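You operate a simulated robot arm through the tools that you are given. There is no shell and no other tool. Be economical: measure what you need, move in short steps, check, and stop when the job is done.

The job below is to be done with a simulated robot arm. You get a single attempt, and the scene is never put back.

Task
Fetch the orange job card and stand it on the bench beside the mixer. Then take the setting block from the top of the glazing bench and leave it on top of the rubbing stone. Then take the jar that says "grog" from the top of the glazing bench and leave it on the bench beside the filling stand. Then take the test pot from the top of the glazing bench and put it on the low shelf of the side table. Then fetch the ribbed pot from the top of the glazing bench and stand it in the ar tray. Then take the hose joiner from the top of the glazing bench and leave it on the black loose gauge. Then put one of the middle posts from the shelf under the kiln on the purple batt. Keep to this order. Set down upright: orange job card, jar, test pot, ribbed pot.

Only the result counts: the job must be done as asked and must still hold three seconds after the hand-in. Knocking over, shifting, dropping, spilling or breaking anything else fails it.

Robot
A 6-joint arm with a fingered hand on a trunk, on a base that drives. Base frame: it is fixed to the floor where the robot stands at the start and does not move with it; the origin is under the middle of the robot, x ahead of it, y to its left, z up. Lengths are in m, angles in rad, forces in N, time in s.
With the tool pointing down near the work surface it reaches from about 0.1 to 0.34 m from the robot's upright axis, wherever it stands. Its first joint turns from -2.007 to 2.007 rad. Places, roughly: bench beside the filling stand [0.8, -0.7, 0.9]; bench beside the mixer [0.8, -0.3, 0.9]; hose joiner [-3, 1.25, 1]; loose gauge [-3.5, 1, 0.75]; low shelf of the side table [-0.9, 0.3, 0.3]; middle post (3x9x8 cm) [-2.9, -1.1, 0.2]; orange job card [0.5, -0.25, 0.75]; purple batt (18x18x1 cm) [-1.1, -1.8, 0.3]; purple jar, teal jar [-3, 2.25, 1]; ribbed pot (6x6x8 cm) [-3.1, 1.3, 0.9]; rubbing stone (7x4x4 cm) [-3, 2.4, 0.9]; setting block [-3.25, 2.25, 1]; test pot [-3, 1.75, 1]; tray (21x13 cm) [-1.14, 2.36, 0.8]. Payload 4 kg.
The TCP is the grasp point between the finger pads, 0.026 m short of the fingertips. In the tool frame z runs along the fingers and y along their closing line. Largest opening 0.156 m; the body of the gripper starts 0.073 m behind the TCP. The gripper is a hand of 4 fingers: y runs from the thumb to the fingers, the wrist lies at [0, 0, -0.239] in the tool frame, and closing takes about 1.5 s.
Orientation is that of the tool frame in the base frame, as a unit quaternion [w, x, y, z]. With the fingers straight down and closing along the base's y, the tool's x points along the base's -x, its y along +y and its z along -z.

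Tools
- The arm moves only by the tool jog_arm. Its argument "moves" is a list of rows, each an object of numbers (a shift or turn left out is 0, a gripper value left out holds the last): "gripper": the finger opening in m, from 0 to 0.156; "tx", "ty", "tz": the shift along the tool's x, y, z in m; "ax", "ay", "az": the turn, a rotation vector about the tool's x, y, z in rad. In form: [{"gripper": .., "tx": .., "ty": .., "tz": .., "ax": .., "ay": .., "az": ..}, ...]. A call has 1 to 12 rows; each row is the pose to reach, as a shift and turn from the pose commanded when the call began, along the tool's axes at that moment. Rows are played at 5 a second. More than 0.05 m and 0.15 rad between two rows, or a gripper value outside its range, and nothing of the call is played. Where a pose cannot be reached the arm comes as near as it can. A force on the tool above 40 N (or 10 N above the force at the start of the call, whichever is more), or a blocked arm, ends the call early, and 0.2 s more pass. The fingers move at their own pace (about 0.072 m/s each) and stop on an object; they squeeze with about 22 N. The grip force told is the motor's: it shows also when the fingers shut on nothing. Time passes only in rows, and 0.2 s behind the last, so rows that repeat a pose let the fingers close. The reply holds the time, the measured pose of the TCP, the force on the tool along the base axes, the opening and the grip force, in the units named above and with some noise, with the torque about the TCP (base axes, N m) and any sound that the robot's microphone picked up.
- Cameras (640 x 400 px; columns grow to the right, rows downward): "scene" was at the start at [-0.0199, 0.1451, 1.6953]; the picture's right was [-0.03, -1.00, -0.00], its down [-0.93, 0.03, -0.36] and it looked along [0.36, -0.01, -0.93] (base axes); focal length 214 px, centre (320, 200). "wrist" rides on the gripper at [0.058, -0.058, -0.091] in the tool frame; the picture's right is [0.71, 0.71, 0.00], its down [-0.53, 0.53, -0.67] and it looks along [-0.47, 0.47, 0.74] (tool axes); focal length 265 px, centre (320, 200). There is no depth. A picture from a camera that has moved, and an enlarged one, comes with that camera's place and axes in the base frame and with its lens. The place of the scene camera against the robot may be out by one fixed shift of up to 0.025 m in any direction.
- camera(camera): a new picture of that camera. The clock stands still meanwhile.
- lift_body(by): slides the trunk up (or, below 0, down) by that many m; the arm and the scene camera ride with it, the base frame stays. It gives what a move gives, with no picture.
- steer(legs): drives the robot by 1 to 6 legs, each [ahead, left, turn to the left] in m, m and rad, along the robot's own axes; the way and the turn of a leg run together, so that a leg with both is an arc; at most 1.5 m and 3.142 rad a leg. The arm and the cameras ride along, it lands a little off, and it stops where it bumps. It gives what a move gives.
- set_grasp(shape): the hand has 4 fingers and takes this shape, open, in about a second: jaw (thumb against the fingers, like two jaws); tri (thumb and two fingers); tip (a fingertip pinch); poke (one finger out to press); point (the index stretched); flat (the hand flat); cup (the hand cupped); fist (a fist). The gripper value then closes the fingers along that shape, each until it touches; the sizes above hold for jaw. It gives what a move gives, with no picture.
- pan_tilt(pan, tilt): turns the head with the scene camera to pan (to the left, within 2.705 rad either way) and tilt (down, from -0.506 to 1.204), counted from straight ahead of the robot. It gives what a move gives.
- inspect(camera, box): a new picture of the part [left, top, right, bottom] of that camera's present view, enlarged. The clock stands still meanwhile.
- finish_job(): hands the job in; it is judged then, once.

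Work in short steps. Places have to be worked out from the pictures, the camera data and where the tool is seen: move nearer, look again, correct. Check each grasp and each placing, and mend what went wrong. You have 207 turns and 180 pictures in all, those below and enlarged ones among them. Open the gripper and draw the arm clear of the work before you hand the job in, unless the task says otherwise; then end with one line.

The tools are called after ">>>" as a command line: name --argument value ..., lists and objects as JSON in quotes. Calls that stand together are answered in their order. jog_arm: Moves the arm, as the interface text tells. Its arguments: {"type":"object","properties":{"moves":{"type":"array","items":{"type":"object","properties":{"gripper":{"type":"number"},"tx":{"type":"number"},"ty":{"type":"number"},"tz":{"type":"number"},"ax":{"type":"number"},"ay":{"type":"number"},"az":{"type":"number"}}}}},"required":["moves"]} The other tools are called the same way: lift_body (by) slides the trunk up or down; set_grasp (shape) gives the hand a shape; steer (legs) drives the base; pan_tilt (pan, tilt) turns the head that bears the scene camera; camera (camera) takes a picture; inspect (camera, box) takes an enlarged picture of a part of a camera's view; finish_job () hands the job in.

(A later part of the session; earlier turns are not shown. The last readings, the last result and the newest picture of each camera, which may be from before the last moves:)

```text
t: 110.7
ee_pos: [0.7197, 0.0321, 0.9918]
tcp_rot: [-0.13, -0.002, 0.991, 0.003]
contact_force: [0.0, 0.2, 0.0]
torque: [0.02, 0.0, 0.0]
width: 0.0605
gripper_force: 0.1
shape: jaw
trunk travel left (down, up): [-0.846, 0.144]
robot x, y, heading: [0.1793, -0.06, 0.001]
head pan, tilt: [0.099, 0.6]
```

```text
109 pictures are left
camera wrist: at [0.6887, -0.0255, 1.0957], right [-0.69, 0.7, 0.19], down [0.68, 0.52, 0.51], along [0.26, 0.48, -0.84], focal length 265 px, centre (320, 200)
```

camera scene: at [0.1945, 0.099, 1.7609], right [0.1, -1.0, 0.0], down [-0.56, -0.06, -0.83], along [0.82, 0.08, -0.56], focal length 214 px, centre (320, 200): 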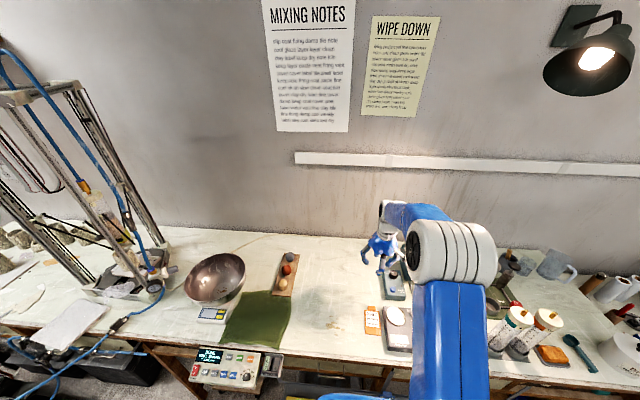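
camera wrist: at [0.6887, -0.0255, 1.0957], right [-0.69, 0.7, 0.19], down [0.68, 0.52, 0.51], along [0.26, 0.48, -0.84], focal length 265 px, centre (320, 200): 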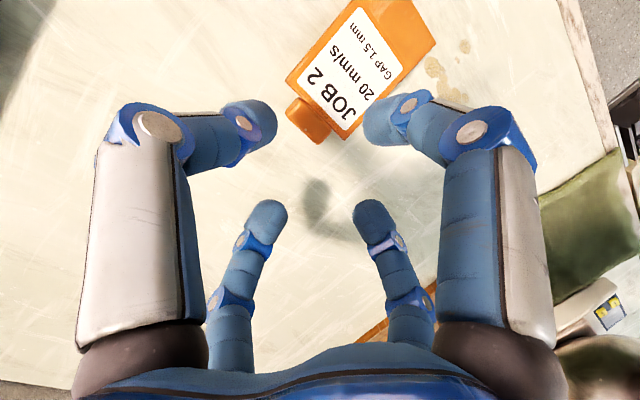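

Alignment is good (handle at (0.705, 0.030)). I descend to the handle with fingers at 0.05.

>>> jog_arm --moves '[{"tx": -0.004, "tz": 0.02, "ty": -0.001, "gripper": 0.05}, {"tx": -0.008, "tz": 0.04, "ty": -0.002, "gripper": 0.05}, {"tx": -0.0105, "tz": 0.052, "ty": -0.002, "gripper": 0.05}, {"tx": -0.0118, "tz": 0.058, "ty": -0.002, "gripper": 0.05}, {"tx": -0.0123, "tz": 0.0607, "ty": -0.002, "gripper": 0.05}]'

>>> camera --camera "wrist"

```text
t: 111.9
ee_pos: [0.7143, 0.0311, 0.9319]
tcp_rot: [-0.128, -0.002, 0.992, 0.003]
contact_force: [0.8, -0.6, 4.3]
torque: [0.0, -0.07, -0.05]
width: 0.0508
gripper_force: 0.1
shape: jaw
trunk travel left (down, up): [-0.846, 0.144]
robot x, y, heading: [0.1799, -0.0556, -0.001]
head pan, tilt: [0.099, 0.6]
```

```text
108 pictures are left
camera wrist: at [0.6824, -0.0266, 1.0361], right [-0.69, 0.7, 0.18], down [0.68, 0.52, 0.52], along [0.27, 0.48, -0.84], focal length 265 px, centre (320, 200)
```

wrist: 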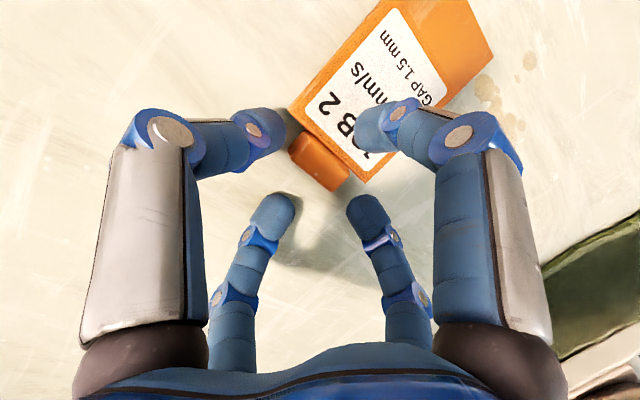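

Light contact, handle between the side digits. Closing.

>>> jog_arm --moves '[{"gripper": 0.04}, {"gripper": 0.03}, {"gripper": 0.02}, {"gripper": 0.02}, {"gripper": 0.02}, {"gripper": 0.02}]'

>>> camera --camera "wrist"

```text
t: 113.3
ee_pos: [0.7145, 0.0325, 0.9317]
tcp_rot: [-0.129, -0.002, 0.992, 0.003]
contact_force: [-0.4, 0.1, 0.6]
torque: [-0.04, 0.09, 0.0]
width: 0.0211
gripper_force: 22.1
shape: jaw
trunk travel left (down, up): [-0.846, 0.144]
robot x, y, heading: [0.1805, -0.0533, 0.001]
head pan, tilt: [0.099, 0.6]
```

```text
107 pictures are left
camera wrist: at [0.683, -0.0266, 1.0356], right [-0.69, 0.7, 0.19], down [0.68, 0.52, 0.52], along [0.27, 0.48, -0.84], focal length 265 px, centre (320, 200)
```

wrist: 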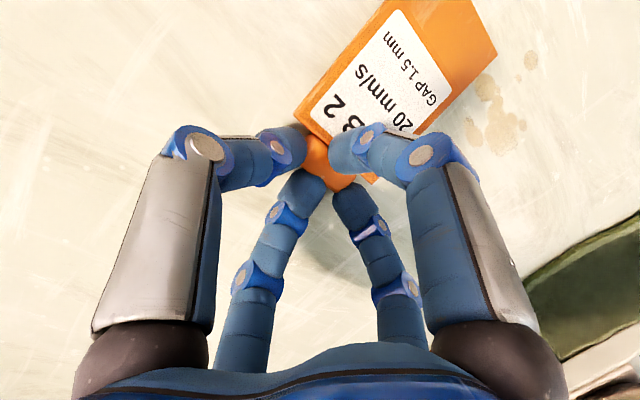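

Gripped with 22 N. I lift 10 cm and check.

>>> lift_body --by 0.12

>>> camera --camera "wrist"

```text
t: 114.8
ee_pos: [0.7142, 0.0317, 1.0518]
tcp_rot: [-0.129, -0.002, 0.992, 0.004]
contact_force: [0.1, -0.6, -0.6]
torque: [-0.03, -0.03, -0.01]
width: 0.0208
gripper_force: 21.4
shape: jaw
trunk travel left (down, up): [-0.966, 0.024]
robot x, y, heading: [0.1794, -0.0579, -0.003]
head pan, tilt: [0.099, 0.6]
```

```text
106 pictures are left
camera wrist: at [0.6832, -0.0265, 1.1553], right [-0.69, 0.7, 0.19], down [0.68, 0.52, 0.52], along [0.27, 0.48, -0.84], focal length 265 px, centre (320, 200)
```

wrist: 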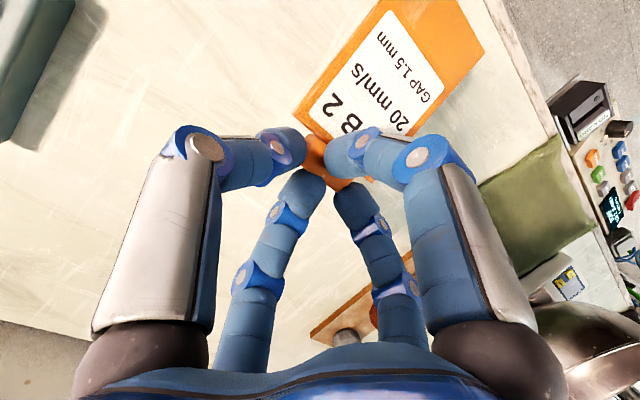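

Lifted; the card seems to have settled ~1 cm in the fingertips but is still level. I turn the hand 90° forward slowly.

>>> jog_arm --moves '[{"ay": -0.14}, {"ay": -0.28}, {"ay": -0.42}, {"ay": -0.56}, {"ay": -0.7}, {"ay": -0.84}, {"ay": -0.98}, {"ay": -1.12}, {"ay": -1.26}, {"ay": -1.4}, {"ay": -1.52}, {"ay": -1.571}]'

>>> camera --camera "wrist"

>>> inspect --camera "scene" --box '[290, 200, 430, 290]'

```text
t: 117.4
ee_pos: [0.7146, 0.0308, 1.0525]
tcp_rot: [0.611, 0.002, 0.792, 0.003]
contact_force: [-0.3, 0.0, -0.6]
torque: [-0.02, -0.01, -0.02]
width: 0.0206
gripper_force: 22.4
shape: jaw
out of reach, approached as far as the arm can: row 5, 6
trunk travel left (down, up): [-0.966, 0.024]
robot x, y, heading: [0.1827, -0.0529, 0.002]
head pan, tilt: [0.099, 0.6]
```

```text
105 pictures are left
camera wrist: at [0.6125, -0.0269, 1.0196], right [-0.18, 0.71, -0.68], down [-0.51, 0.52, 0.68], along [0.84, 0.47, 0.27], focal length 265 px, centre (320, 200)
```

wrist: 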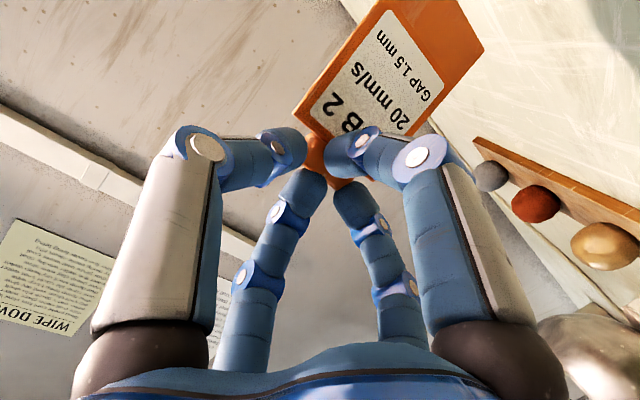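

```text
4.44 times, centred on (360, 245) of scene
camera zoom: at [0.1938, 0.0988, 1.881], right [0.1, -1.0, 0.0], down [-0.56, -0.06, -0.83], along [0.82, 0.08, -0.56], focal length 953 px, centre (142, 0)
```

zoom: 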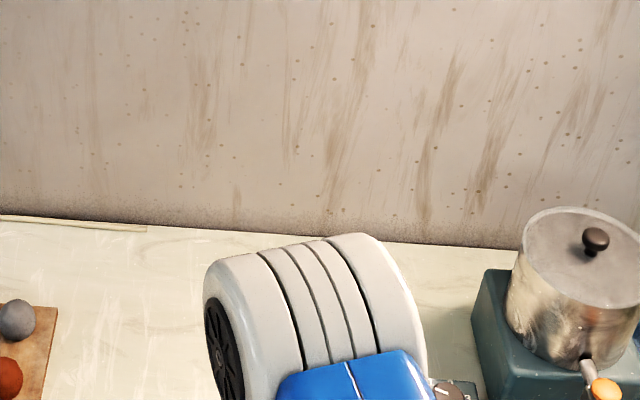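

The card is held firmly with an estimated ~3° lean of its top toward me, which is within its base and on the side where the lower digit can catch it. I shift right to y≈-0.04 and lower toward the bench.

>>> jog_arm --moves '[{"ty": -0.035}, {"ty": -0.065}, {"ty": -0.065}]'

>>> lift_body --by -0.038

>>> camera --camera "wrist"

```text
t: 118.2
ee_pos: [0.716, -0.0335, 1.0499]
tcp_rot: [0.61, 0.001, 0.792, 0.003]
contact_force: [-0.3, -0.4, 0.0]
torque: [0.02, 0.01, -0.04]
width: 0.0205
gripper_force: 22.2
shape: jaw
trunk travel left (down, up): [-0.966, 0.024]
robot x, y, heading: [0.1831, -0.0581, -0.003]
head pan, tilt: [0.099, 0.6]
```

```text
t: 119.0
ee_pos: [0.7158, -0.0365, 1.0131]
tcp_rot: [0.611, 0.001, 0.792, 0.004]
contact_force: [0.0, 0.7, -0.2]
torque: [-0.02, -0.01, -0.02]
width: 0.0209
gripper_force: 22.3
shape: jaw
trunk travel left (down, up): [-0.928, 0.062]
robot x, y, heading: [0.1808, -0.0579, -0.002]
head pan, tilt: [0.099, 0.6]
```

```text
103 pictures are left
camera wrist: at [0.6132, -0.0926, 0.9803], right [-0.18, 0.71, -0.68], down [-0.51, 0.52, 0.68], along [0.84, 0.47, 0.27], focal length 265 px, centre (320, 200)
```

wrist: 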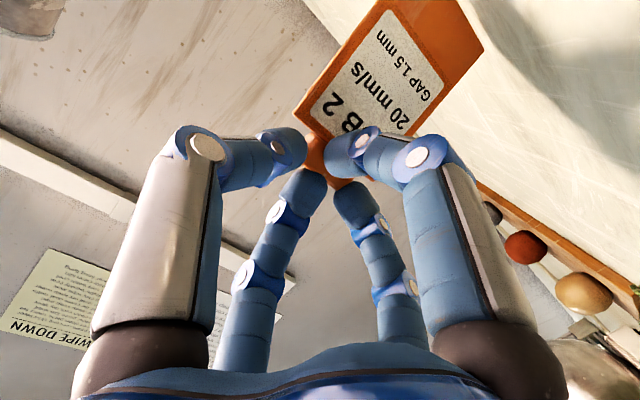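

Lowering 6 mm by jog and reading the force.

>>> jog_arm --moves '[{"tx": 0.002, "tz": 0.0005}, {"tx": 0.004, "tz": 0.001}, {"tx": 0.006, "tz": 0.0015}]'

```text
t: 119.8
ee_pos: [0.7165, -0.0365, 1.0079]
tcp_rot: [0.611, 0.001, 0.792, 0.004]
contact_force: [-0.2, 0.6, 2.4]
torque: [0.03, -0.06, -0.01]
width: 0.0208
gripper_force: 22.1
shape: jaw
trunk travel left (down, up): [-0.928, 0.062]
robot x, y, heading: [0.1824, -0.0553, -0.003]
head pan, tilt: [0.099, 0.6]
```

Bottom edge touches (2.4 N). I press a little more so the foot can align with the bench.

>>> jog_arm --moves '[{"tx": 0.001, "tz": 0.00025}, {"tx": 0.002, "tz": 0.0005}, {"tx": 0.003, "tz": 0.0008}]'

>>> inspect --camera "wrist" --box '[270, 0, 510, 150]'

```text
t: 120.6
ee_pos: [0.7145, -0.0364, 1.0066]
tcp_rot: [0.613, 0.001, 0.79, 0.004]
contact_force: [-2.1, -1.8, 17.6]
torque: [-0.01, -0.45, -0.02]
width: 0.0205
gripper_force: 22.0
shape: jaw
trunk travel left (down, up): [-0.928, 0.062]
robot x, y, heading: [0.1843, -0.0563, -0.003]
head pan, tilt: [0.099, 0.6]
```

```text
2.67 times, centred on (390, 75) of wrist
camera zoom: at [0.6135, -0.0931, 0.9726], right [-0.18, 0.71, -0.68], down [-0.52, 0.52, 0.68], along [0.84, 0.47, 0.28], focal length 708 px, centre (133, 533)
```

zoom: 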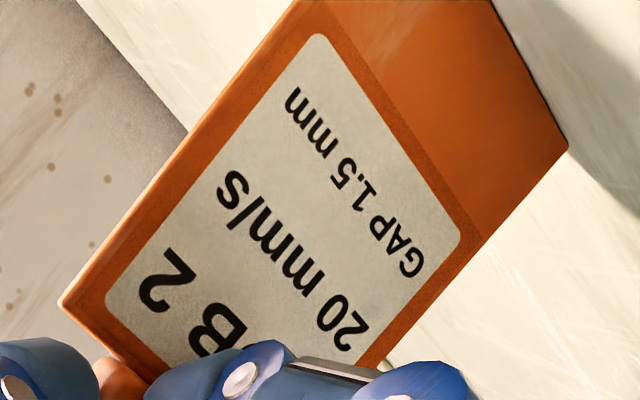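

Measured lean is ~2–3° (after calibrating on the flat pose). I ease the press, then open the fingers very slightly.

>>> jog_arm --moves '[{"tx": -0.001}, {"tx": -0.0022}, {"tx": -0.0022}]'

>>> jog_arm --moves '[{"gripper": 0.022}, {"gripper": 0.025}, {"gripper": 0.028}, {"gripper": 0.031}, {"gripper": 0.031}]'

>>> camera --camera "wrist"

```text
t: 121.4
ee_pos: [0.7155, -0.0357, 1.0062]
tcp_rot: [0.611, 0.002, 0.791, 0.003]
contact_force: [-0.8, -1.8, 13.8]
torque: [-0.05, -0.44, -0.05]
width: 0.0204
gripper_force: 22.2
shape: jaw
trunk travel left (down, up): [-0.928, 0.062]
robot x, y, heading: [0.1825, -0.0564, 0.001]
head pan, tilt: [0.099, 0.6]
```

```text
t: 122.6
ee_pos: [0.7154, -0.0358, 1.0049]
tcp_rot: [0.61, 0.001, 0.792, 0.004]
contact_force: [0.4, 0.3, 0.0]
torque: [-0.04, 0.04, -0.02]
width: 0.0307
gripper_force: 0.1
shape: jaw
trunk travel left (down, up): [-0.928, 0.062]
robot x, y, heading: [0.1821, -0.0605, -0.004]
head pan, tilt: [0.099, 0.6]
```

```text
101 pictures are left
camera wrist: at [0.6138, -0.0927, 0.9727], right [-0.18, 0.71, -0.68], down [-0.51, 0.52, 0.68], along [0.84, 0.47, 0.27], focal length 265 px, centre (320, 200)
```

wrist: 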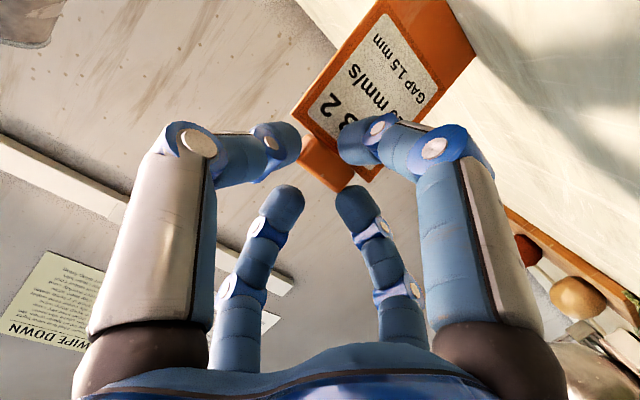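

The card is still standing with the fingers loosened. I open further in small steps.

>>> jog_arm --moves '[{"gripper": 0.036}, {"gripper": 0.042}, {"gripper": 0.05}, {"gripper": 0.06}, {"gripper": 0.06}, {"gripper": 0.06}]'

>>> camera --camera "wrist"

```text
t: 124.0
ee_pos: [0.7156, -0.0349, 1.0049]
tcp_rot: [0.61, 0.001, 0.793, 0.004]
contact_force: [0.1, -0.9, 0.1]
torque: [-0.01, 0.0, 0.02]
width: 0.0597
gripper_force: 0.1
shape: jaw
trunk travel left (down, up): [-0.928, 0.062]
robot x, y, heading: [0.1815, -0.0562, -0.003]
head pan, tilt: [0.099, 0.6]
```

```text
100 pictures are left
camera wrist: at [0.6142, -0.0926, 0.9726], right [-0.18, 0.71, -0.68], down [-0.51, 0.52, 0.68], along [0.84, 0.47, 0.27], focal length 265 px, centre (320, 200)
```

wrist: 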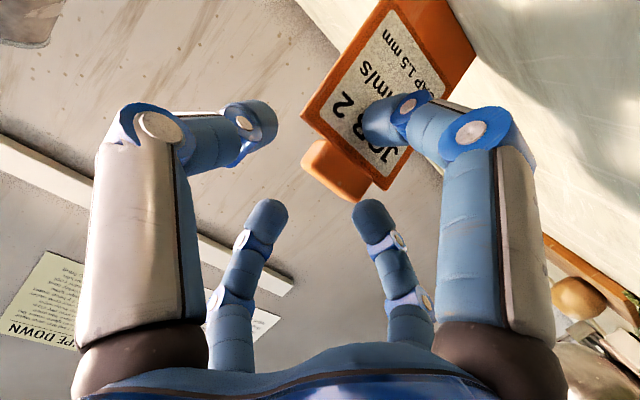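

The card appears to lean lightly on the lower digit. I zoom to judge its lean.

>>> inspect --camera "wrist" --box '[270, 0, 510, 210]'

```text
1.90 times, centred on (390, 105) of wrist
camera zoom: at [0.6142, -0.0926, 0.9726], right [-0.18, 0.71, -0.68], down [-0.51, 0.52, 0.68], along [0.84, 0.47, 0.27], focal length 506 px, centre (187, 381)
```

zoom: 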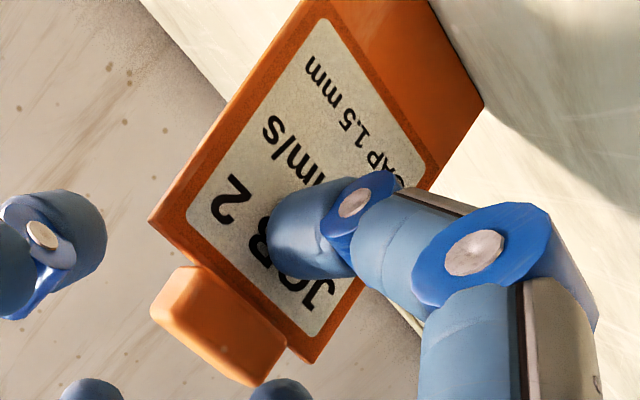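

It leans ~15–19° onto the digit. I push it upright gently by moving the hand forward 10 mm.

>>> jog_arm --moves '[{"tx": -0.0007, "tz": 0.0029}, {"tx": -0.0013, "tz": 0.0048}, {"tx": -0.0018, "tz": 0.0068}, {"tx": -0.0023, "tz": 0.0087}, {"tx": -0.0026, "tz": 0.0097}]'

>>> inspect --camera "wrist" --box '[270, 0, 510, 210]'

```text
t: 125.2
ee_pos: [0.7265, -0.0359, 1.0061]
tcp_rot: [0.61, 0.001, 0.792, 0.003]
contact_force: [0.5, -0.2, 0.5]
torque: [0.03, 0.02, -0.03]
width: 0.0596
gripper_force: 0.0
shape: jaw
trunk travel left (down, up): [-0.928, 0.062]
robot x, y, heading: [0.1843, -0.0595, 0.0]
head pan, tilt: [0.099, 0.6]
```

```text
1.90 times, centred on (390, 105) of wrist
camera zoom: at [0.6241, -0.092, 0.9732], right [-0.18, 0.71, -0.68], down [-0.51, 0.52, 0.68], along [0.84, 0.47, 0.27], focal length 506 px, centre (187, 381)
```

zoom: 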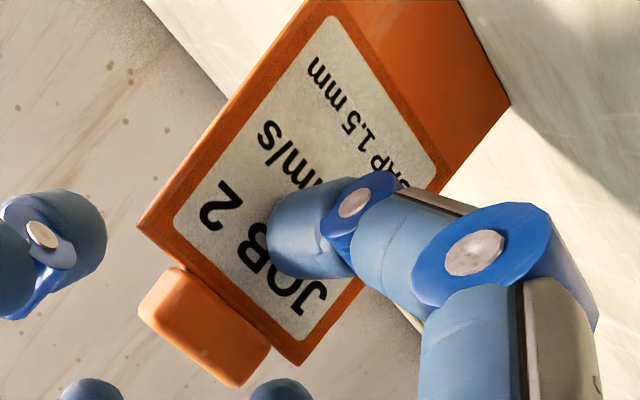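

Lean reduced to ~11° apparent. Another 4 mm.

>>> jog_arm --moves '[{"tx": -0.0005, "tz": 0.0019}, {"tx": -0.001, "tz": 0.0039}, {"tx": -0.001, "tz": 0.0039}]'

>>> inspect --camera "wrist" --box '[270, 0, 510, 210]'

```text
t: 126.0
ee_pos: [0.7297, -0.0344, 1.0062]
tcp_rot: [0.61, 0.001, 0.792, 0.004]
contact_force: [-0.7, 0.9, -0.5]
torque: [0.02, 0.02, 0.02]
width: 0.0596
gripper_force: 0.1
shape: jaw
trunk travel left (down, up): [-0.928, 0.062]
robot x, y, heading: [0.1838, -0.0578, -0.005]
head pan, tilt: [0.099, 0.6]
```

```text
1.90 times, centred on (390, 105) of wrist
camera zoom: at [0.6281, -0.0921, 0.9732], right [-0.18, 0.71, -0.68], down [-0.51, 0.52, 0.68], along [0.84, 0.47, 0.27], focal length 506 px, centre (187, 381)
```

zoom: 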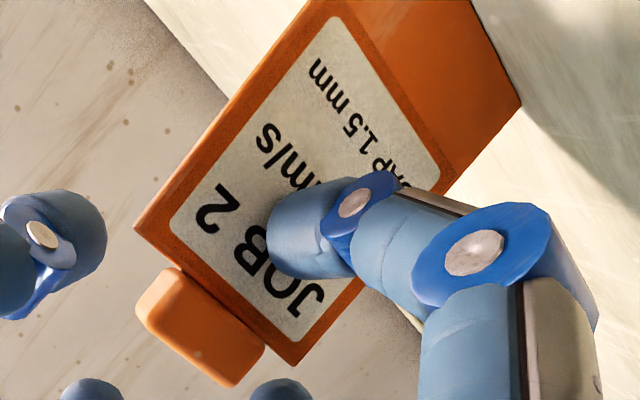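

~8° apparent (including ~6° measurement bias). Another 3 mm.

>>> jog_arm --moves '[{"tx": -0.0004, "tz": 0.0014}, {"tx": -0.0007, "tz": 0.0028}, {"tx": -0.0007, "tz": 0.0028}]'

>>> inspect --camera "wrist" --box '[270, 0, 510, 210]'

```text
t: 126.8
ee_pos: [0.7341, -0.0349, 1.0053]
tcp_rot: [0.61, 0.001, 0.792, 0.004]
contact_force: [-0.3, -0.3, -0.2]
torque: [0.01, -0.01, -0.01]
width: 0.0597
gripper_force: 0.2
shape: jaw
trunk travel left (down, up): [-0.928, 0.062]
robot x, y, heading: [0.1825, -0.0573, -0.003]
head pan, tilt: [0.099, 0.6]
```

```text
1.90 times, centred on (390, 105) of wrist
camera zoom: at [0.6316, -0.0919, 0.9729], right [-0.18, 0.71, -0.68], down [-0.51, 0.52, 0.68], along [0.84, 0.47, 0.27], focal length 506 px, centre (187, 381)
```

zoom: 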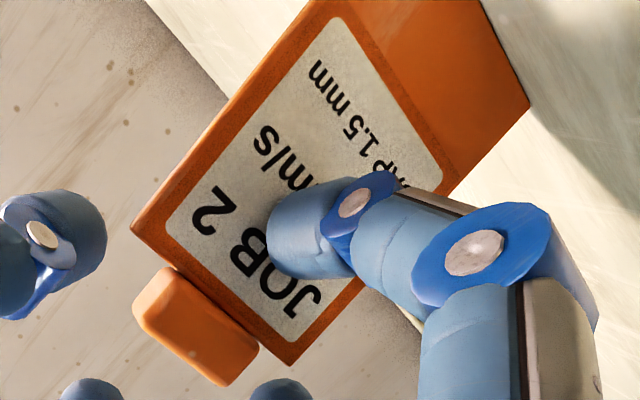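

~7° apparent. I push 2 mm more, then draw back 5 mm to test whether it stands by itself.

>>> jog_arm --moves '[{"tx": -0.0003, "tz": 0.001}, {"tx": -0.0005, "tz": 0.0019}, {"tx": -0.0005, "tz": 0.0019}, {"tx": 0.0, "tz": 0.0}, {"tx": 0.0008, "tz": -0.0029}, {"tx": 0.0008, "tz": -0.0029}]'

>>> inspect --camera "wrist" --box '[270, 0, 510, 210]'

```text
t: 128.2
ee_pos: [0.7295, -0.0349, 1.0053]
tcp_rot: [0.61, 0.001, 0.792, 0.004]
contact_force: [0.8, -0.6, 0.7]
torque: [0.0, 0.05, 0.01]
width: 0.0599
gripper_force: 0.1
shape: jaw
trunk travel left (down, up): [-0.928, 0.062]
robot x, y, heading: [0.1816, -0.0579, 0.002]
head pan, tilt: [0.099, 0.6]
```

```text
1.90 times, centred on (390, 105) of wrist
camera zoom: at [0.6286, -0.092, 0.9726], right [-0.18, 0.71, -0.68], down [-0.51, 0.52, 0.68], along [0.84, 0.47, 0.27], focal length 506 px, centre (187, 381)
```

zoom: 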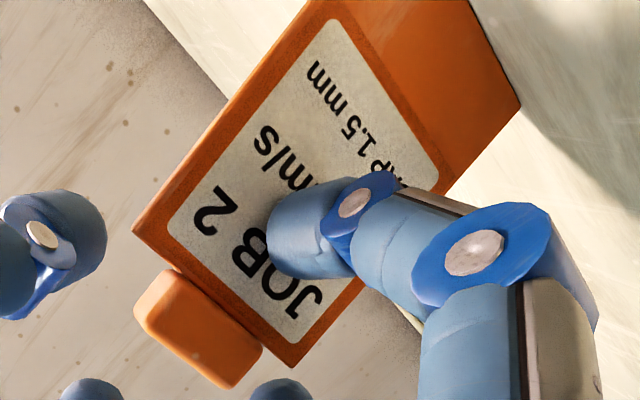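

It follows the digit back, so it still leans. I push further, to 9 mm ahead of here, then draw back to test.

>>> jog_arm --moves '[{"tx": -0.0013, "tz": 0.0048}, {"tx": -0.002, "tz": 0.0077}, {"tx": -0.0025, "tz": 0.0092}, {"tx": -0.0025, "tz": 0.0092}, {"tx": -0.0013, "tz": 0.0048}, {"tx": -0.0008, "tz": 0.0029}]'

>>> inspect --camera "wrist" --box '[270, 0, 510, 210]'

```text
t: 129.6
ee_pos: [0.734, -0.0351, 1.0043]
tcp_rot: [0.61, 0.002, 0.793, 0.003]
contact_force: [-0.2, 0.0, -0.6]
torque: [0.03, 0.01, 0.0]
width: 0.0596
gripper_force: 0.0
shape: jaw
trunk travel left (down, up): [-0.928, 0.062]
robot x, y, heading: [0.1848, -0.0547, -0.003]
head pan, tilt: [0.099, 0.6]
```

```text
1.90 times, centred on (390, 105) of wrist
camera zoom: at [0.6308, -0.0928, 0.972], right [-0.18, 0.71, -0.68], down [-0.51, 0.52, 0.68], along [0.84, 0.47, 0.27], focal length 506 px, centre (187, 381)
```

zoom: 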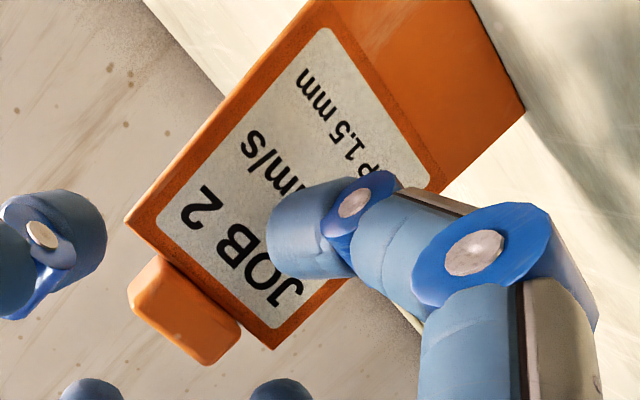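

There is now a gap between digit and card and it measures vertical: it stands by itself. I withdraw straight back.

>>> jog_arm --moves '[{"tx": 0.0013, "tz": -0.0048}, {"tx": 0.0039, "tz": -0.0145}, {"tx": 0.0077, "tz": -0.029}, {"tx": 0.0129, "tz": -0.0483}, {"tx": 0.0206, "tz": -0.0773}, {"tx": 0.0284, "tz": -0.1063}]'

>>> camera --camera "wrist"

```text
t: 131.0
ee_pos: [0.6227, -0.0342, 1.0065]
tcp_rot: [0.611, 0.001, 0.791, 0.003]
contact_force: [0.3, -0.7, 0.0]
torque: [-0.03, -0.02, 0.0]
width: 0.0595
gripper_force: 0.1
shape: jaw
trunk travel left (down, up): [-0.928, 0.062]
robot x, y, heading: [0.1805, -0.0537, -0.003]
head pan, tilt: [0.099, 0.6]
```

```text
93 pictures are left
camera wrist: at [0.5215, -0.0923, 0.9731], right [-0.18, 0.71, -0.68], down [-0.51, 0.52, 0.68], along [0.84, 0.47, 0.27], focal length 265 px, centre (320, 200)
```

wrist: 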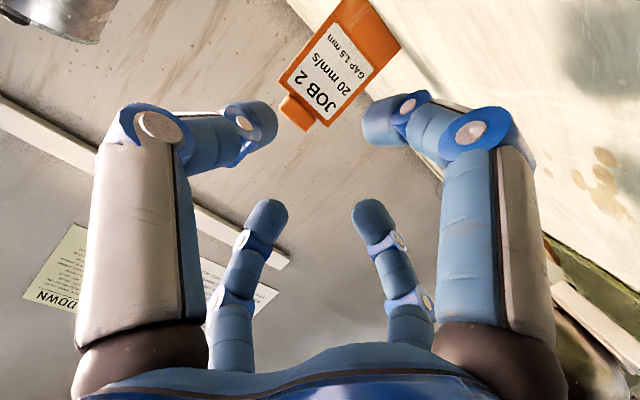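

Card task done: it stands at about (0.765, -0.035). I back off and look around for the route to the glazing bench.

>>> steer --legs '[[-0.3, 0, 0]]'

>>> jog_arm --moves '[{"ay": 0.14}, {"ay": 0.28}, {"ay": 0.42}, {"ay": 0.56}, {"ay": 0.7}, {"ay": 0.84}, {"ay": 0.98}, {"ay": 1.12}, {"ay": 1.26}, {"ay": 1.31}, {"ay": 1.31, "tz": 0.04}, {"ay": 1.31, "tz": -0.0}]'

>>> pan_tilt --pan 2.2 --tilt 0.5

>>> camera --camera "scene"

>>> pan_tilt --pan -2.6 --tilt 0.5

>>> camera --camera "scene"

```text
t: 135.3
ee_pos: [0.33, -0.0344, 1.005]
tcp_rot: [0.61, 0.003, 0.792, 0.002]
contact_force: [0.6, -0.6, -0.5]
torque: [-0.01, 0.01, 0.0]
width: 0.0597
gripper_force: 0.1
shape: jaw
trunk travel left (down, up): [-0.928, 0.062]
robot x, y, heading: [-0.113, -0.0519, -0.009]
head pan, tilt: [0.099, 0.6]
```

```text
t: 137.9
ee_pos: [0.323, -0.0361, 1.005]
tcp_rot: [0.004, 0.001, 1.0, 0.003]
contact_force: [-0.3, -0.3, 0.6]
torque: [-0.01, -0.03, 0.0]
width: 0.0597
gripper_force: 0.0
shape: jaw
trunk travel left (down, up): [-0.928, 0.062]
robot x, y, heading: [-0.1171, -0.0588, -0.006]
head pan, tilt: [0.099, 0.6]
```

```text
t: 139.9
ee_pos: [0.3268, -0.0364, 1.0038]
tcp_rot: [0.002, 0.0, 1.0, 0.004]
contact_force: [0.3, -0.2, -1.0]
torque: [0.01, -0.01, 0.02]
width: 0.06
gripper_force: 0.1
shape: jaw
trunk travel left (down, up): [-0.928, 0.062]
robot x, y, heading: [-0.1182, -0.0561, -0.005]
head pan, tilt: [2.201, 0.499]
```

```text
92 pictures are left
camera scene: at [-0.2437, 0.1654, 1.8519], right [0.81, 0.59, 0.0], down [0.28, -0.39, -0.88], along [-0.51, 0.71, -0.48], focal length 214 px, centre (320, 200)
```

scene: 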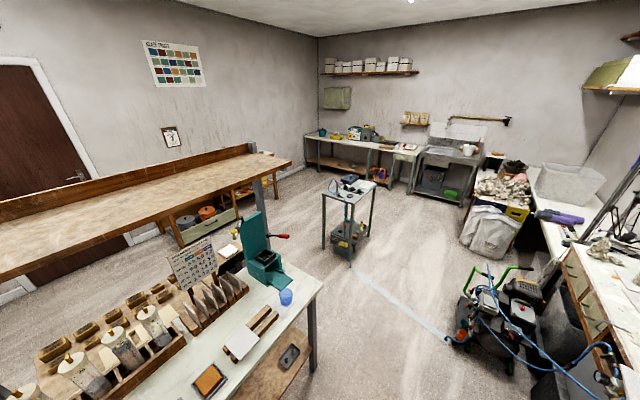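

```text
t: 143.7
ee_pos: [0.3274, -0.0367, 1.0025]
tcp_rot: [0.001, 0.0, 1.0, 0.003]
contact_force: [0.3, -0.1, 0.2]
torque: [-0.03, -0.02, 0.03]
width: 0.06
gripper_force: 0.0
shape: jaw
trunk travel left (down, up): [-0.928, 0.062]
robot x, y, heading: [-0.1144, -0.0571, -0.004]
head pan, tilt: [-2.601, 0.499]
```

```text
91 pictures are left
camera scene: at [-0.2682, 0.045, 1.852], right [-0.51, 0.86, 0.0], down [0.41, 0.24, -0.88], along [-0.75, -0.45, -0.48], focal length 214 px, centre (320, 200)
```

scene: 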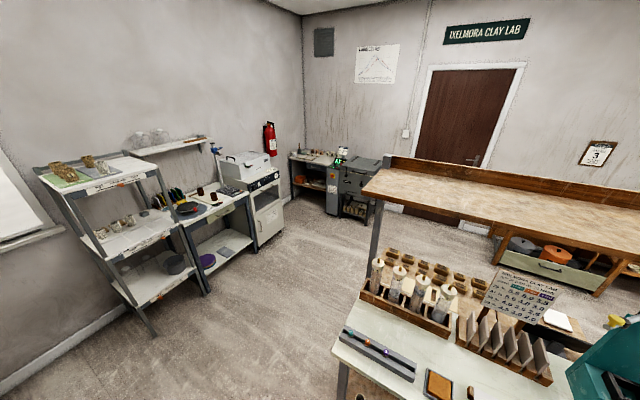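

The side table is right behind (x -0.7…-1.3, y -0.2…0.87), a trolley with the tray at about (-1.2, 2.2). I go left around the side table's corner and turn to face -x.

>>> steer --legs '[[-0.13, 1.2, 0], [0, 0, 3.1]]'

>>> pan_tilt --pan 0 --tilt 0.5

>>> camera --camera "scene"

```text
t: 178.6
ee_pos: [-0.685, 1.139, 1.0027]
tcp_rot: [0.004, 1.0, -0.017, -0.002]
contact_force: [-0.4, -0.2, 0.2]
torque: [0.0, -0.01, -0.03]
width: 0.0602
gripper_force: 0.0
shape: jaw
trunk travel left (down, up): [-0.928, 0.062]
robot x, y, heading: [-0.2423, 1.1435, 3.106]
head pan, tilt: [-2.601, 0.499]
```

```text
t: 181.0
ee_pos: [-0.6834, 1.1372, 1.0039]
tcp_rot: [0.003, 1.0, -0.017, -0.001]
contact_force: [-1.1, -0.4, -0.4]
torque: [0.02, 0.0, -0.02]
width: 0.0597
gripper_force: 0.0
shape: jaw
trunk travel left (down, up): [-0.928, 0.062]
robot x, y, heading: [-0.2403, 1.1447, 3.107]
head pan, tilt: [0.0, 0.499]
```

```text
90 pictures are left
camera scene: at [-0.2923, 0.9889, 1.852], right [0.04, 1.0, 0.0], down [0.48, -0.02, -0.88], along [-0.88, 0.03, -0.48], focal length 214 px, centre (320, 200)
```

scene: 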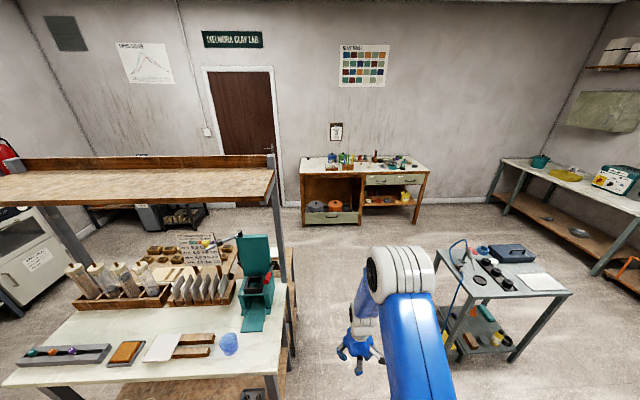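

The glazing bench is straight ahead at the back wall. I zoom in on it and on the tray trolley.

>>> inspect --camera "scene" --box '[290, 135, 440, 230]'

>>> inspect --camera "scene" --box '[420, 220, 580, 370]'

```text
4.21 times, centred on (365, 182) of scene
camera zoom: at [-0.2923, 0.9889, 1.852], right [0.04, 1.0, 0.0], down [0.48, -0.02, -0.88], along [-0.88, 0.03, -0.48], focal length 903 px, centre (130, 274)
```

zoom: 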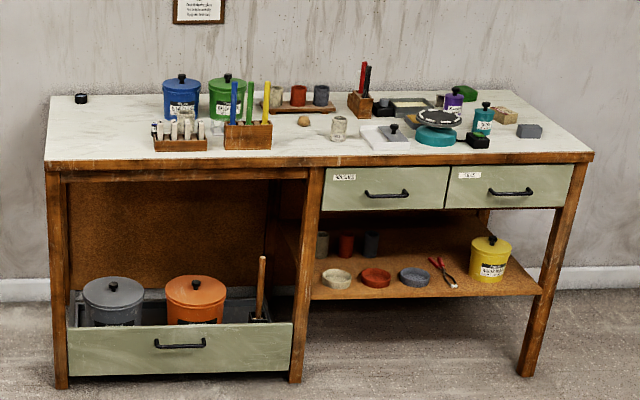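

```text
2.67 times, centred on (500, 295) of scene
camera zoom: at [-0.2923, 0.9889, 1.852], right [0.04, 1.0, 0.0], down [0.48, -0.02, -0.88], along [-0.88, 0.03, -0.48], focal length 572 px, centre (-160, -53)
```

zoom: 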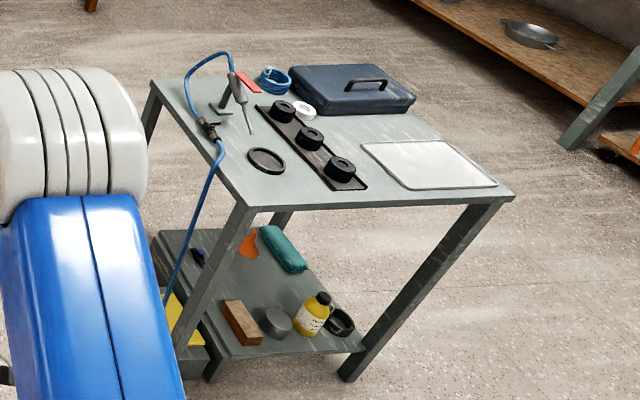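

The bench top holds the jars, pots etc. at x≈-3; front edge x≈-2.66, y 0.84–2.4. I drive through the gap between side table and trolley to stand in front of it.

>>> steer --legs '[[0.1, -0.2, 0.035], [1.45, 0, 0], [0.1, -0.5, 0]]'

>>> camera --camera "scene"

```text
t: 209.1
ee_pos: [-2.3474, 1.8394, 1.0028]
tcp_rot: [0.004, 1.0, -0.005, -0.002]
contact_force: [0.5, 0.2, -0.6]
torque: [0.02, 0.01, -0.03]
width: 0.0598
gripper_force: 0.1
shape: jaw
trunk travel left (down, up): [-0.928, 0.062]
robot x, y, heading: [-1.9078, 1.855, 3.125]
head pan, tilt: [0.0, 0.499]
```

```text
87 pictures are left
camera scene: at [-1.9521, 1.7008, 1.8519], right [0.01, 1.0, 0.0], down [0.48, -0.01, -0.88], along [-0.88, 0.01, -0.48], focal length 214 px, centre (320, 200)
```

scene: 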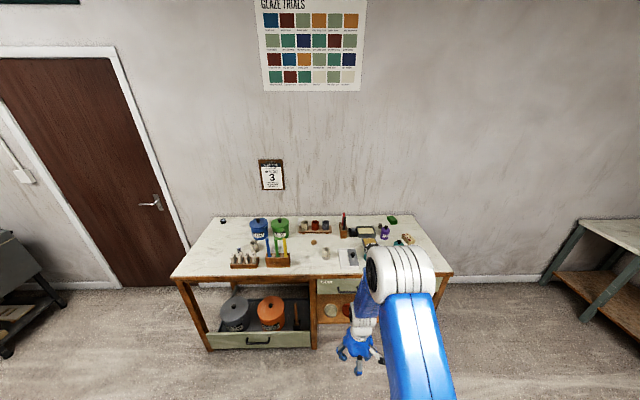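

I zoom into the bench top for the objects.

>>> inspect --camera "scene" --box '[210, 205, 330, 280]'

>>> inspect --camera "scene" --box '[320, 205, 440, 280]'

```text
5.33 times, centred on (270, 242) of scene
camera zoom: at [-1.9521, 1.7008, 1.8519], right [0.01, 1.0, 0.0], down [0.48, -0.01, -0.88], along [-0.88, 0.01, -0.48], focal length 1144 px, centre (587, -27)
```

zoom: 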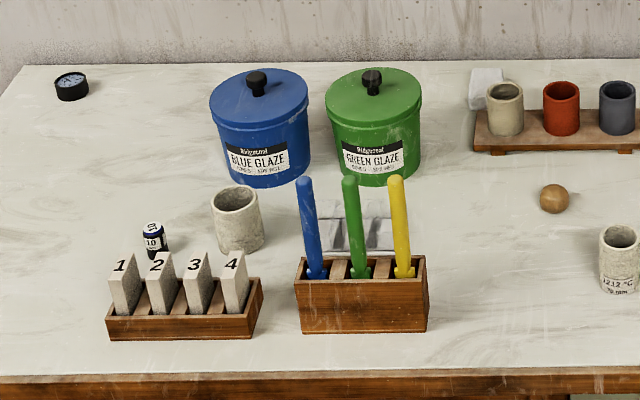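

```text
5.33 times, centred on (380, 242) of scene
camera zoom: at [-1.9521, 1.7008, 1.8519], right [0.01, 1.0, 0.0], down [0.48, -0.01, -0.88], along [-0.88, 0.01, -0.48], focal length 1144 px, centre (0, -27)
```

zoom: 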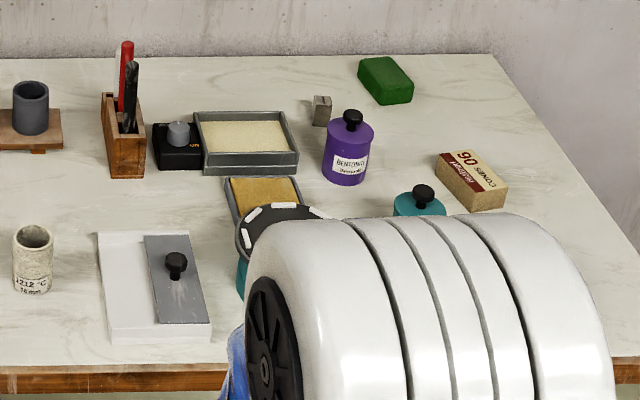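

Located: setting block (small grey cube) ≈(-3.26, 2.16), test pot ≈(-2.94, 1.75), ribbed pot ≈(-3.01, 1.29), hose joiner ≈(-3.0, 1.20), gauge ≈(-3.34, 0.97), purple jar says "Bentonite" so the teal one should be grog. I raise the hand and drive closer.

>>> jog_arm --moves '[{"tz": -0.04, "gripper": 0.1}, {"tz": -0.08, "gripper": 0.1}, {"tz": -0.12, "gripper": 0.1}, {"tz": -0.15, "gripper": 0.1}]'

>>> steer --legs '[[0, -0.17, 0.015], [0.5, 0, 0]]'

>>> camera --camera "wrist"

>>> camera --camera "scene"

```text
t: 210.1
ee_pos: [-2.343, 1.8422, 1.1549]
tcp_rot: [0.003, 1.0, -0.005, -0.002]
contact_force: [0.4, -0.2, -0.3]
torque: [0.0, 0.0, -0.01]
width: 0.0995
gripper_force: 0.0
shape: jaw
trunk travel left (down, up): [-0.928, 0.062]
robot x, y, heading: [-1.9032, 1.8533, 3.126]
head pan, tilt: [0.0, 0.499]
```

```text
t: 219.4
ee_pos: [-2.85, 2.002, 1.1537]
tcp_rot: [0.004, 1.0, 0.007, -0.001]
contact_force: [-0.7, 0.4, 0.5]
torque: [-0.02, 0.02, 0.0]
width: 0.0995
gripper_force: 0.0
shape: jaw
trunk travel left (down, up): [-0.928, 0.062]
robot x, y, heading: [-2.4103, 2.0233, -3.136]
head pan, tilt: [0.0, 0.499]
```

```text
84 pictures are left
camera wrist: at [-2.7914, 2.0621, 1.2446], right [0.72, -0.7, 0.0], down [-0.52, -0.53, 0.67], along [-0.47, -0.48, -0.74], focal length 265 px, centre (320, 200)
```

wrist: 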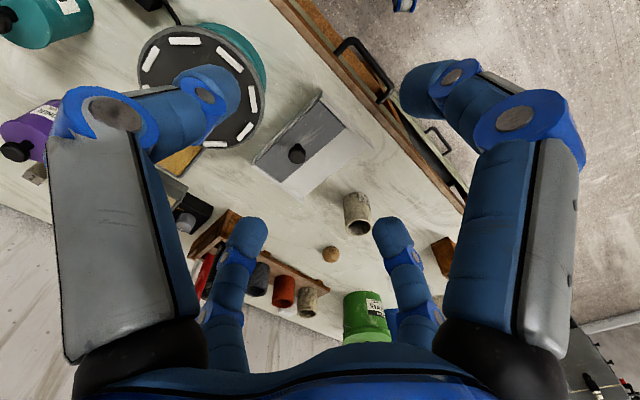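

```text
83 pictures are left
camera scene: at [-2.4545, 1.8695, 1.8519], right [-0.01, 1.0, 0.0], down [0.48, 0.0, -0.88], along [-0.88, -0.01, -0.48], focal length 214 px, centre (320, 200)
```

scene: 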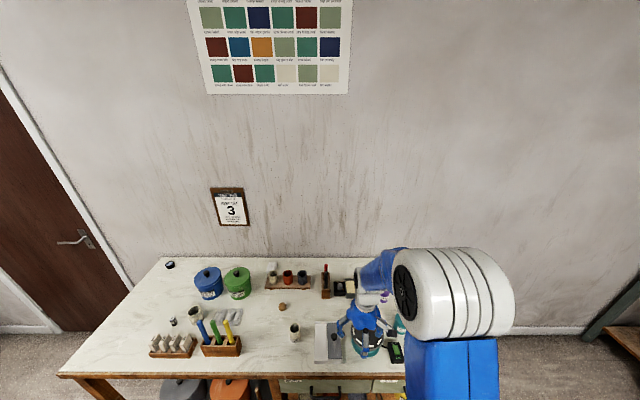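

No bump. I move 12 cm further in and tilt the head down.

>>> steer --legs '[[0.12, -0.06, -0.005]]'

>>> pan_tilt --pan -0.15 --tilt 0.95

>>> camera --camera "scene"

```text
t: 221.6
ee_pos: [-2.9689, 2.0592, 1.1539]
tcp_rot: [0.003, 1.0, 0.005, 0.0]
contact_force: [0.0, -0.4, 1.2]
torque: [0.01, 0.0, -0.02]
width: 0.0994
gripper_force: 0.0
shape: jaw
trunk travel left (down, up): [-0.928, 0.062]
robot x, y, heading: [-2.528, 2.0858, -3.134]
head pan, tilt: [0.0, 0.499]
```

```text
t: 222.5
ee_pos: [-2.9675, 2.0631, 1.1548]
tcp_rot: [0.003, 1.0, 0.004, -0.002]
contact_force: [0.0, 0.8, 0.2]
torque: [0.03, -0.01, 0.0]
width: 0.0992
gripper_force: 0.0
shape: jaw
trunk travel left (down, up): [-0.928, 0.062]
robot x, y, heading: [-2.5327, 2.0868, -3.14]
head pan, tilt: [-0.15, 0.949]
```

```text
82 pictures are left
camera scene: at [-2.5558, 1.9402, 1.8146], right [0.15, 0.99, 0.0], down [0.8, -0.12, -0.58], along [-0.58, 0.09, -0.81], focal length 214 px, centre (320, 200)
```

scene: 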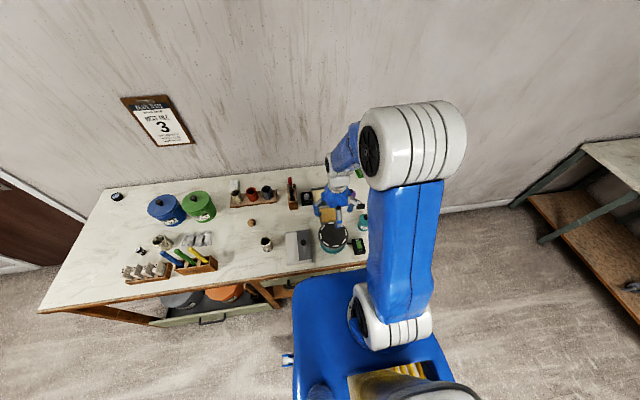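

I extend the hand to above the setting block (≈0.25 m forward, 0.14 m right).

>>> jog_arm --moves '[{"tx": -0.04, "ty": -0.02}, {"tx": -0.08, "ty": -0.04}, {"tx": -0.12, "ty": -0.06}, {"tx": -0.16, "ty": -0.08}, {"tx": -0.2, "ty": -0.1}, {"tx": -0.23, "ty": -0.12}, {"tx": -0.25, "ty": -0.14}, {"tx": -0.25, "ty": -0.14}]'

>>> camera --camera "wrist"

```text
t: 224.3
ee_pos: [-3.2197, 2.1973, 1.1547]
tcp_rot: [0.003, 1.0, 0.004, -0.002]
contact_force: [0.1, -0.1, -0.5]
torque: [-0.01, 0.04, 0.02]
width: 0.0997
gripper_force: 0.0
shape: jaw
trunk travel left (down, up): [-0.928, 0.062]
robot x, y, heading: [-2.5299, 2.0841, -3.14]
head pan, tilt: [-0.15, 0.949]
```

```text
81 pictures are left
camera wrist: at [-3.1605, 2.2578, 1.2454], right [0.71, -0.7, 0.0], down [-0.52, -0.53, 0.67], along [-0.47, -0.48, -0.74], focal length 265 px, centre (320, 200)
```

wrist: 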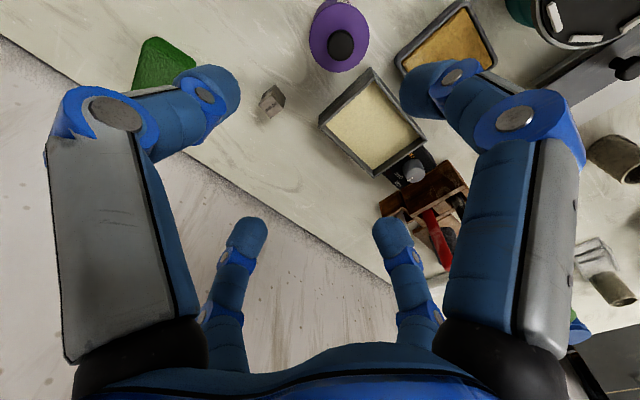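

The vertical tool reaches it. The block is near (-3.297, 2.206), close to the purple jar and the sieve tray; I zoom to see its orientation.

>>> inspect --camera "wrist" --box '[220, 40, 400, 150]'

```text
3.56 times, centred on (310, 95) of wrist
camera zoom: at [-3.1605, 2.2578, 1.2454], right [0.71, -0.7, 0.0], down [-0.52, -0.53, 0.67], along [-0.47, -0.48, -0.74], focal length 944 px, centre (356, 573)
```

zoom: 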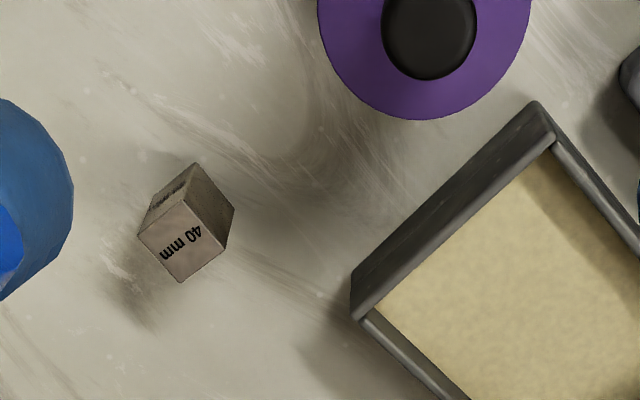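

It's the 22×22×40 mm block, axis-aligned, top at (-3.291, 2.206), jar surface 8 cm away in +x. I turn the hand 24° so the digits avoid jar and tray, move above it and descend partway.

>>> jog_arm --moves '[{"tx": -0.03, "ty": -0.004, "az": 0.14, "gripper": 0.075}, {"tx": -0.06, "ty": -0.008, "az": 0.28, "gripper": 0.075}, {"tx": -0.071, "ty": -0.01, "az": 0.42, "gripper": 0.075}, {"tx": -0.071, "ty": -0.01, "tz": 0.04, "az": 0.42, "gripper": 0.075}, {"tx": -0.071, "ty": -0.01, "tz": 0.08, "az": 0.42, "gripper": 0.075}, {"tx": -0.071, "ty": -0.01, "tz": 0.12, "az": 0.42, "gripper": 0.075}, {"tx": -0.071, "ty": -0.01, "tz": 0.12, "az": 0.42, "gripper": 0.075}]'

>>> camera --camera "wrist"

```text
t: 225.9
ee_pos: [-3.2374, 2.2003, 1.0412]
tcp_rot: [0.004, 0.979, -0.205, -0.002]
contact_force: [-0.5, 0.5, -0.1]
torque: [-0.01, 0.01, 0.02]
width: 0.0753
gripper_force: 0.1
shape: jaw
out of reach, approached as far as the arm can: row 1, 2, 3, 4, 5, 6, 7
trunk travel left (down, up): [-0.928, 0.062]
robot x, y, heading: [-2.5327, 2.0854, -3.139]
head pan, tilt: [-0.15, 0.949]
```

```text
79 pictures are left
camera wrist: at [-3.159, 2.2314, 1.132], right [0.37, -0.93, 0.0], down [-0.69, -0.27, 0.67], along [-0.63, -0.25, -0.74], focal length 265 px, centre (320, 200)
```

wrist: 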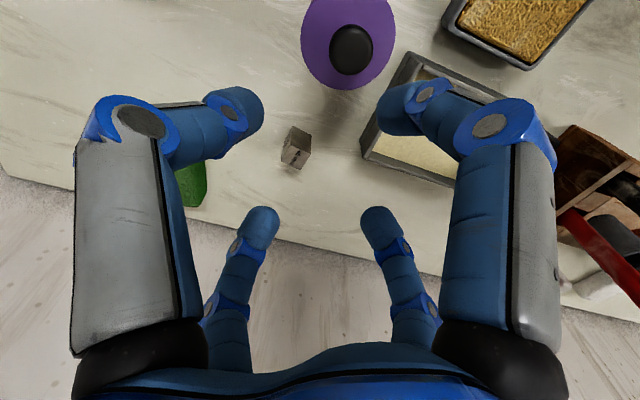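

The arm is at its reach limit 5 cm short. I raise a little, drive 6 cm closer, and recheck.

>>> lift_body --by 0.05

>>> steer --legs '[[0.06, 0, 0]]'

>>> camera --camera "wrist"

```text
t: 226.8
ee_pos: [-3.2397, 2.1995, 1.0893]
tcp_rot: [0.003, 0.979, -0.205, -0.001]
contact_force: [-0.5, 0.3, 0.0]
torque: [-0.02, -0.03, 0.01]
width: 0.0753
gripper_force: 0.0
shape: jaw
trunk travel left (down, up): [-0.978, 0.012]
robot x, y, heading: [-2.53, 2.0893, -3.134]
head pan, tilt: [-0.15, 0.949]
```

```text
t: 228.6
ee_pos: [-3.2946, 2.2002, 1.0904]
tcp_rot: [0.005, 0.979, -0.204, 0.001]
contact_force: [0.6, 0.2, 0.8]
torque: [-0.04, 0.04, 0.02]
width: 0.0752
gripper_force: 0.0
shape: jaw
trunk travel left (down, up): [-0.978, 0.012]
robot x, y, heading: [-2.5932, 2.0828, -3.139]
head pan, tilt: [-0.15, 0.949]
stopped in leg 1: the robot was blocked; the commanded pose is now the measured one
```

```text
78 pictures are left
camera wrist: at [-3.2172, 2.2319, 1.1814], right [0.37, -0.93, 0.01], down [-0.69, -0.27, 0.67], along [-0.62, -0.25, -0.74], focal length 265 px, centre (320, 200)
```

wrist: 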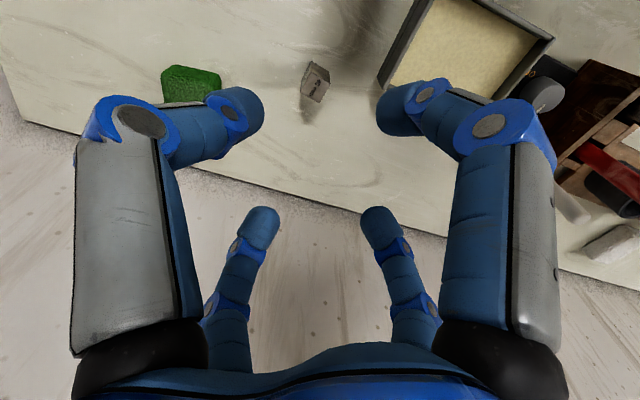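

Blocked by the bench just as the hand arrived; TCP is within 2 mm of the block's axis. I lower the trunk 0.15 m.

>>> lift_body --by -0.1

>>> lift_body --by -0.05

>>> camera --camera "wrist"

```text
t: 229.9
ee_pos: [-3.2987, 2.1987, 0.9873]
tcp_rot: [0.004, 0.979, -0.204, 0.003]
contact_force: [-0.7, 0.7, -0.1]
torque: [0.02, 0.0, 0.0]
width: 0.075
gripper_force: 0.0
shape: jaw
trunk travel left (down, up): [-0.878, 0.112]
robot x, y, heading: [-2.5972, 2.0815, -3.141]
head pan, tilt: [-0.15, 0.949]
```

```text
t: 230.9
ee_pos: [-3.2973, 2.1996, 0.9383]
tcp_rot: [0.005, 0.979, -0.204, 0.003]
contact_force: [0.0, -0.3, -0.1]
torque: [-0.01, -0.03, -0.04]
width: 0.0752
gripper_force: 0.0
shape: jaw
trunk travel left (down, up): [-0.828, 0.162]
robot x, y, heading: [-2.5929, 2.0849, -3.14]
head pan, tilt: [-0.15, 0.949]
```

```text
77 pictures are left
camera wrist: at [-3.221, 2.2305, 1.0295], right [0.37, -0.93, 0.01], down [-0.69, -0.27, 0.67], along [-0.62, -0.25, -0.74], focal length 265 px, centre (320, 200)
```

wrist: 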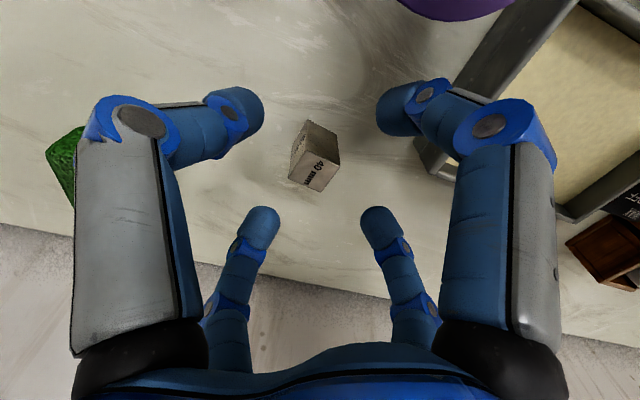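

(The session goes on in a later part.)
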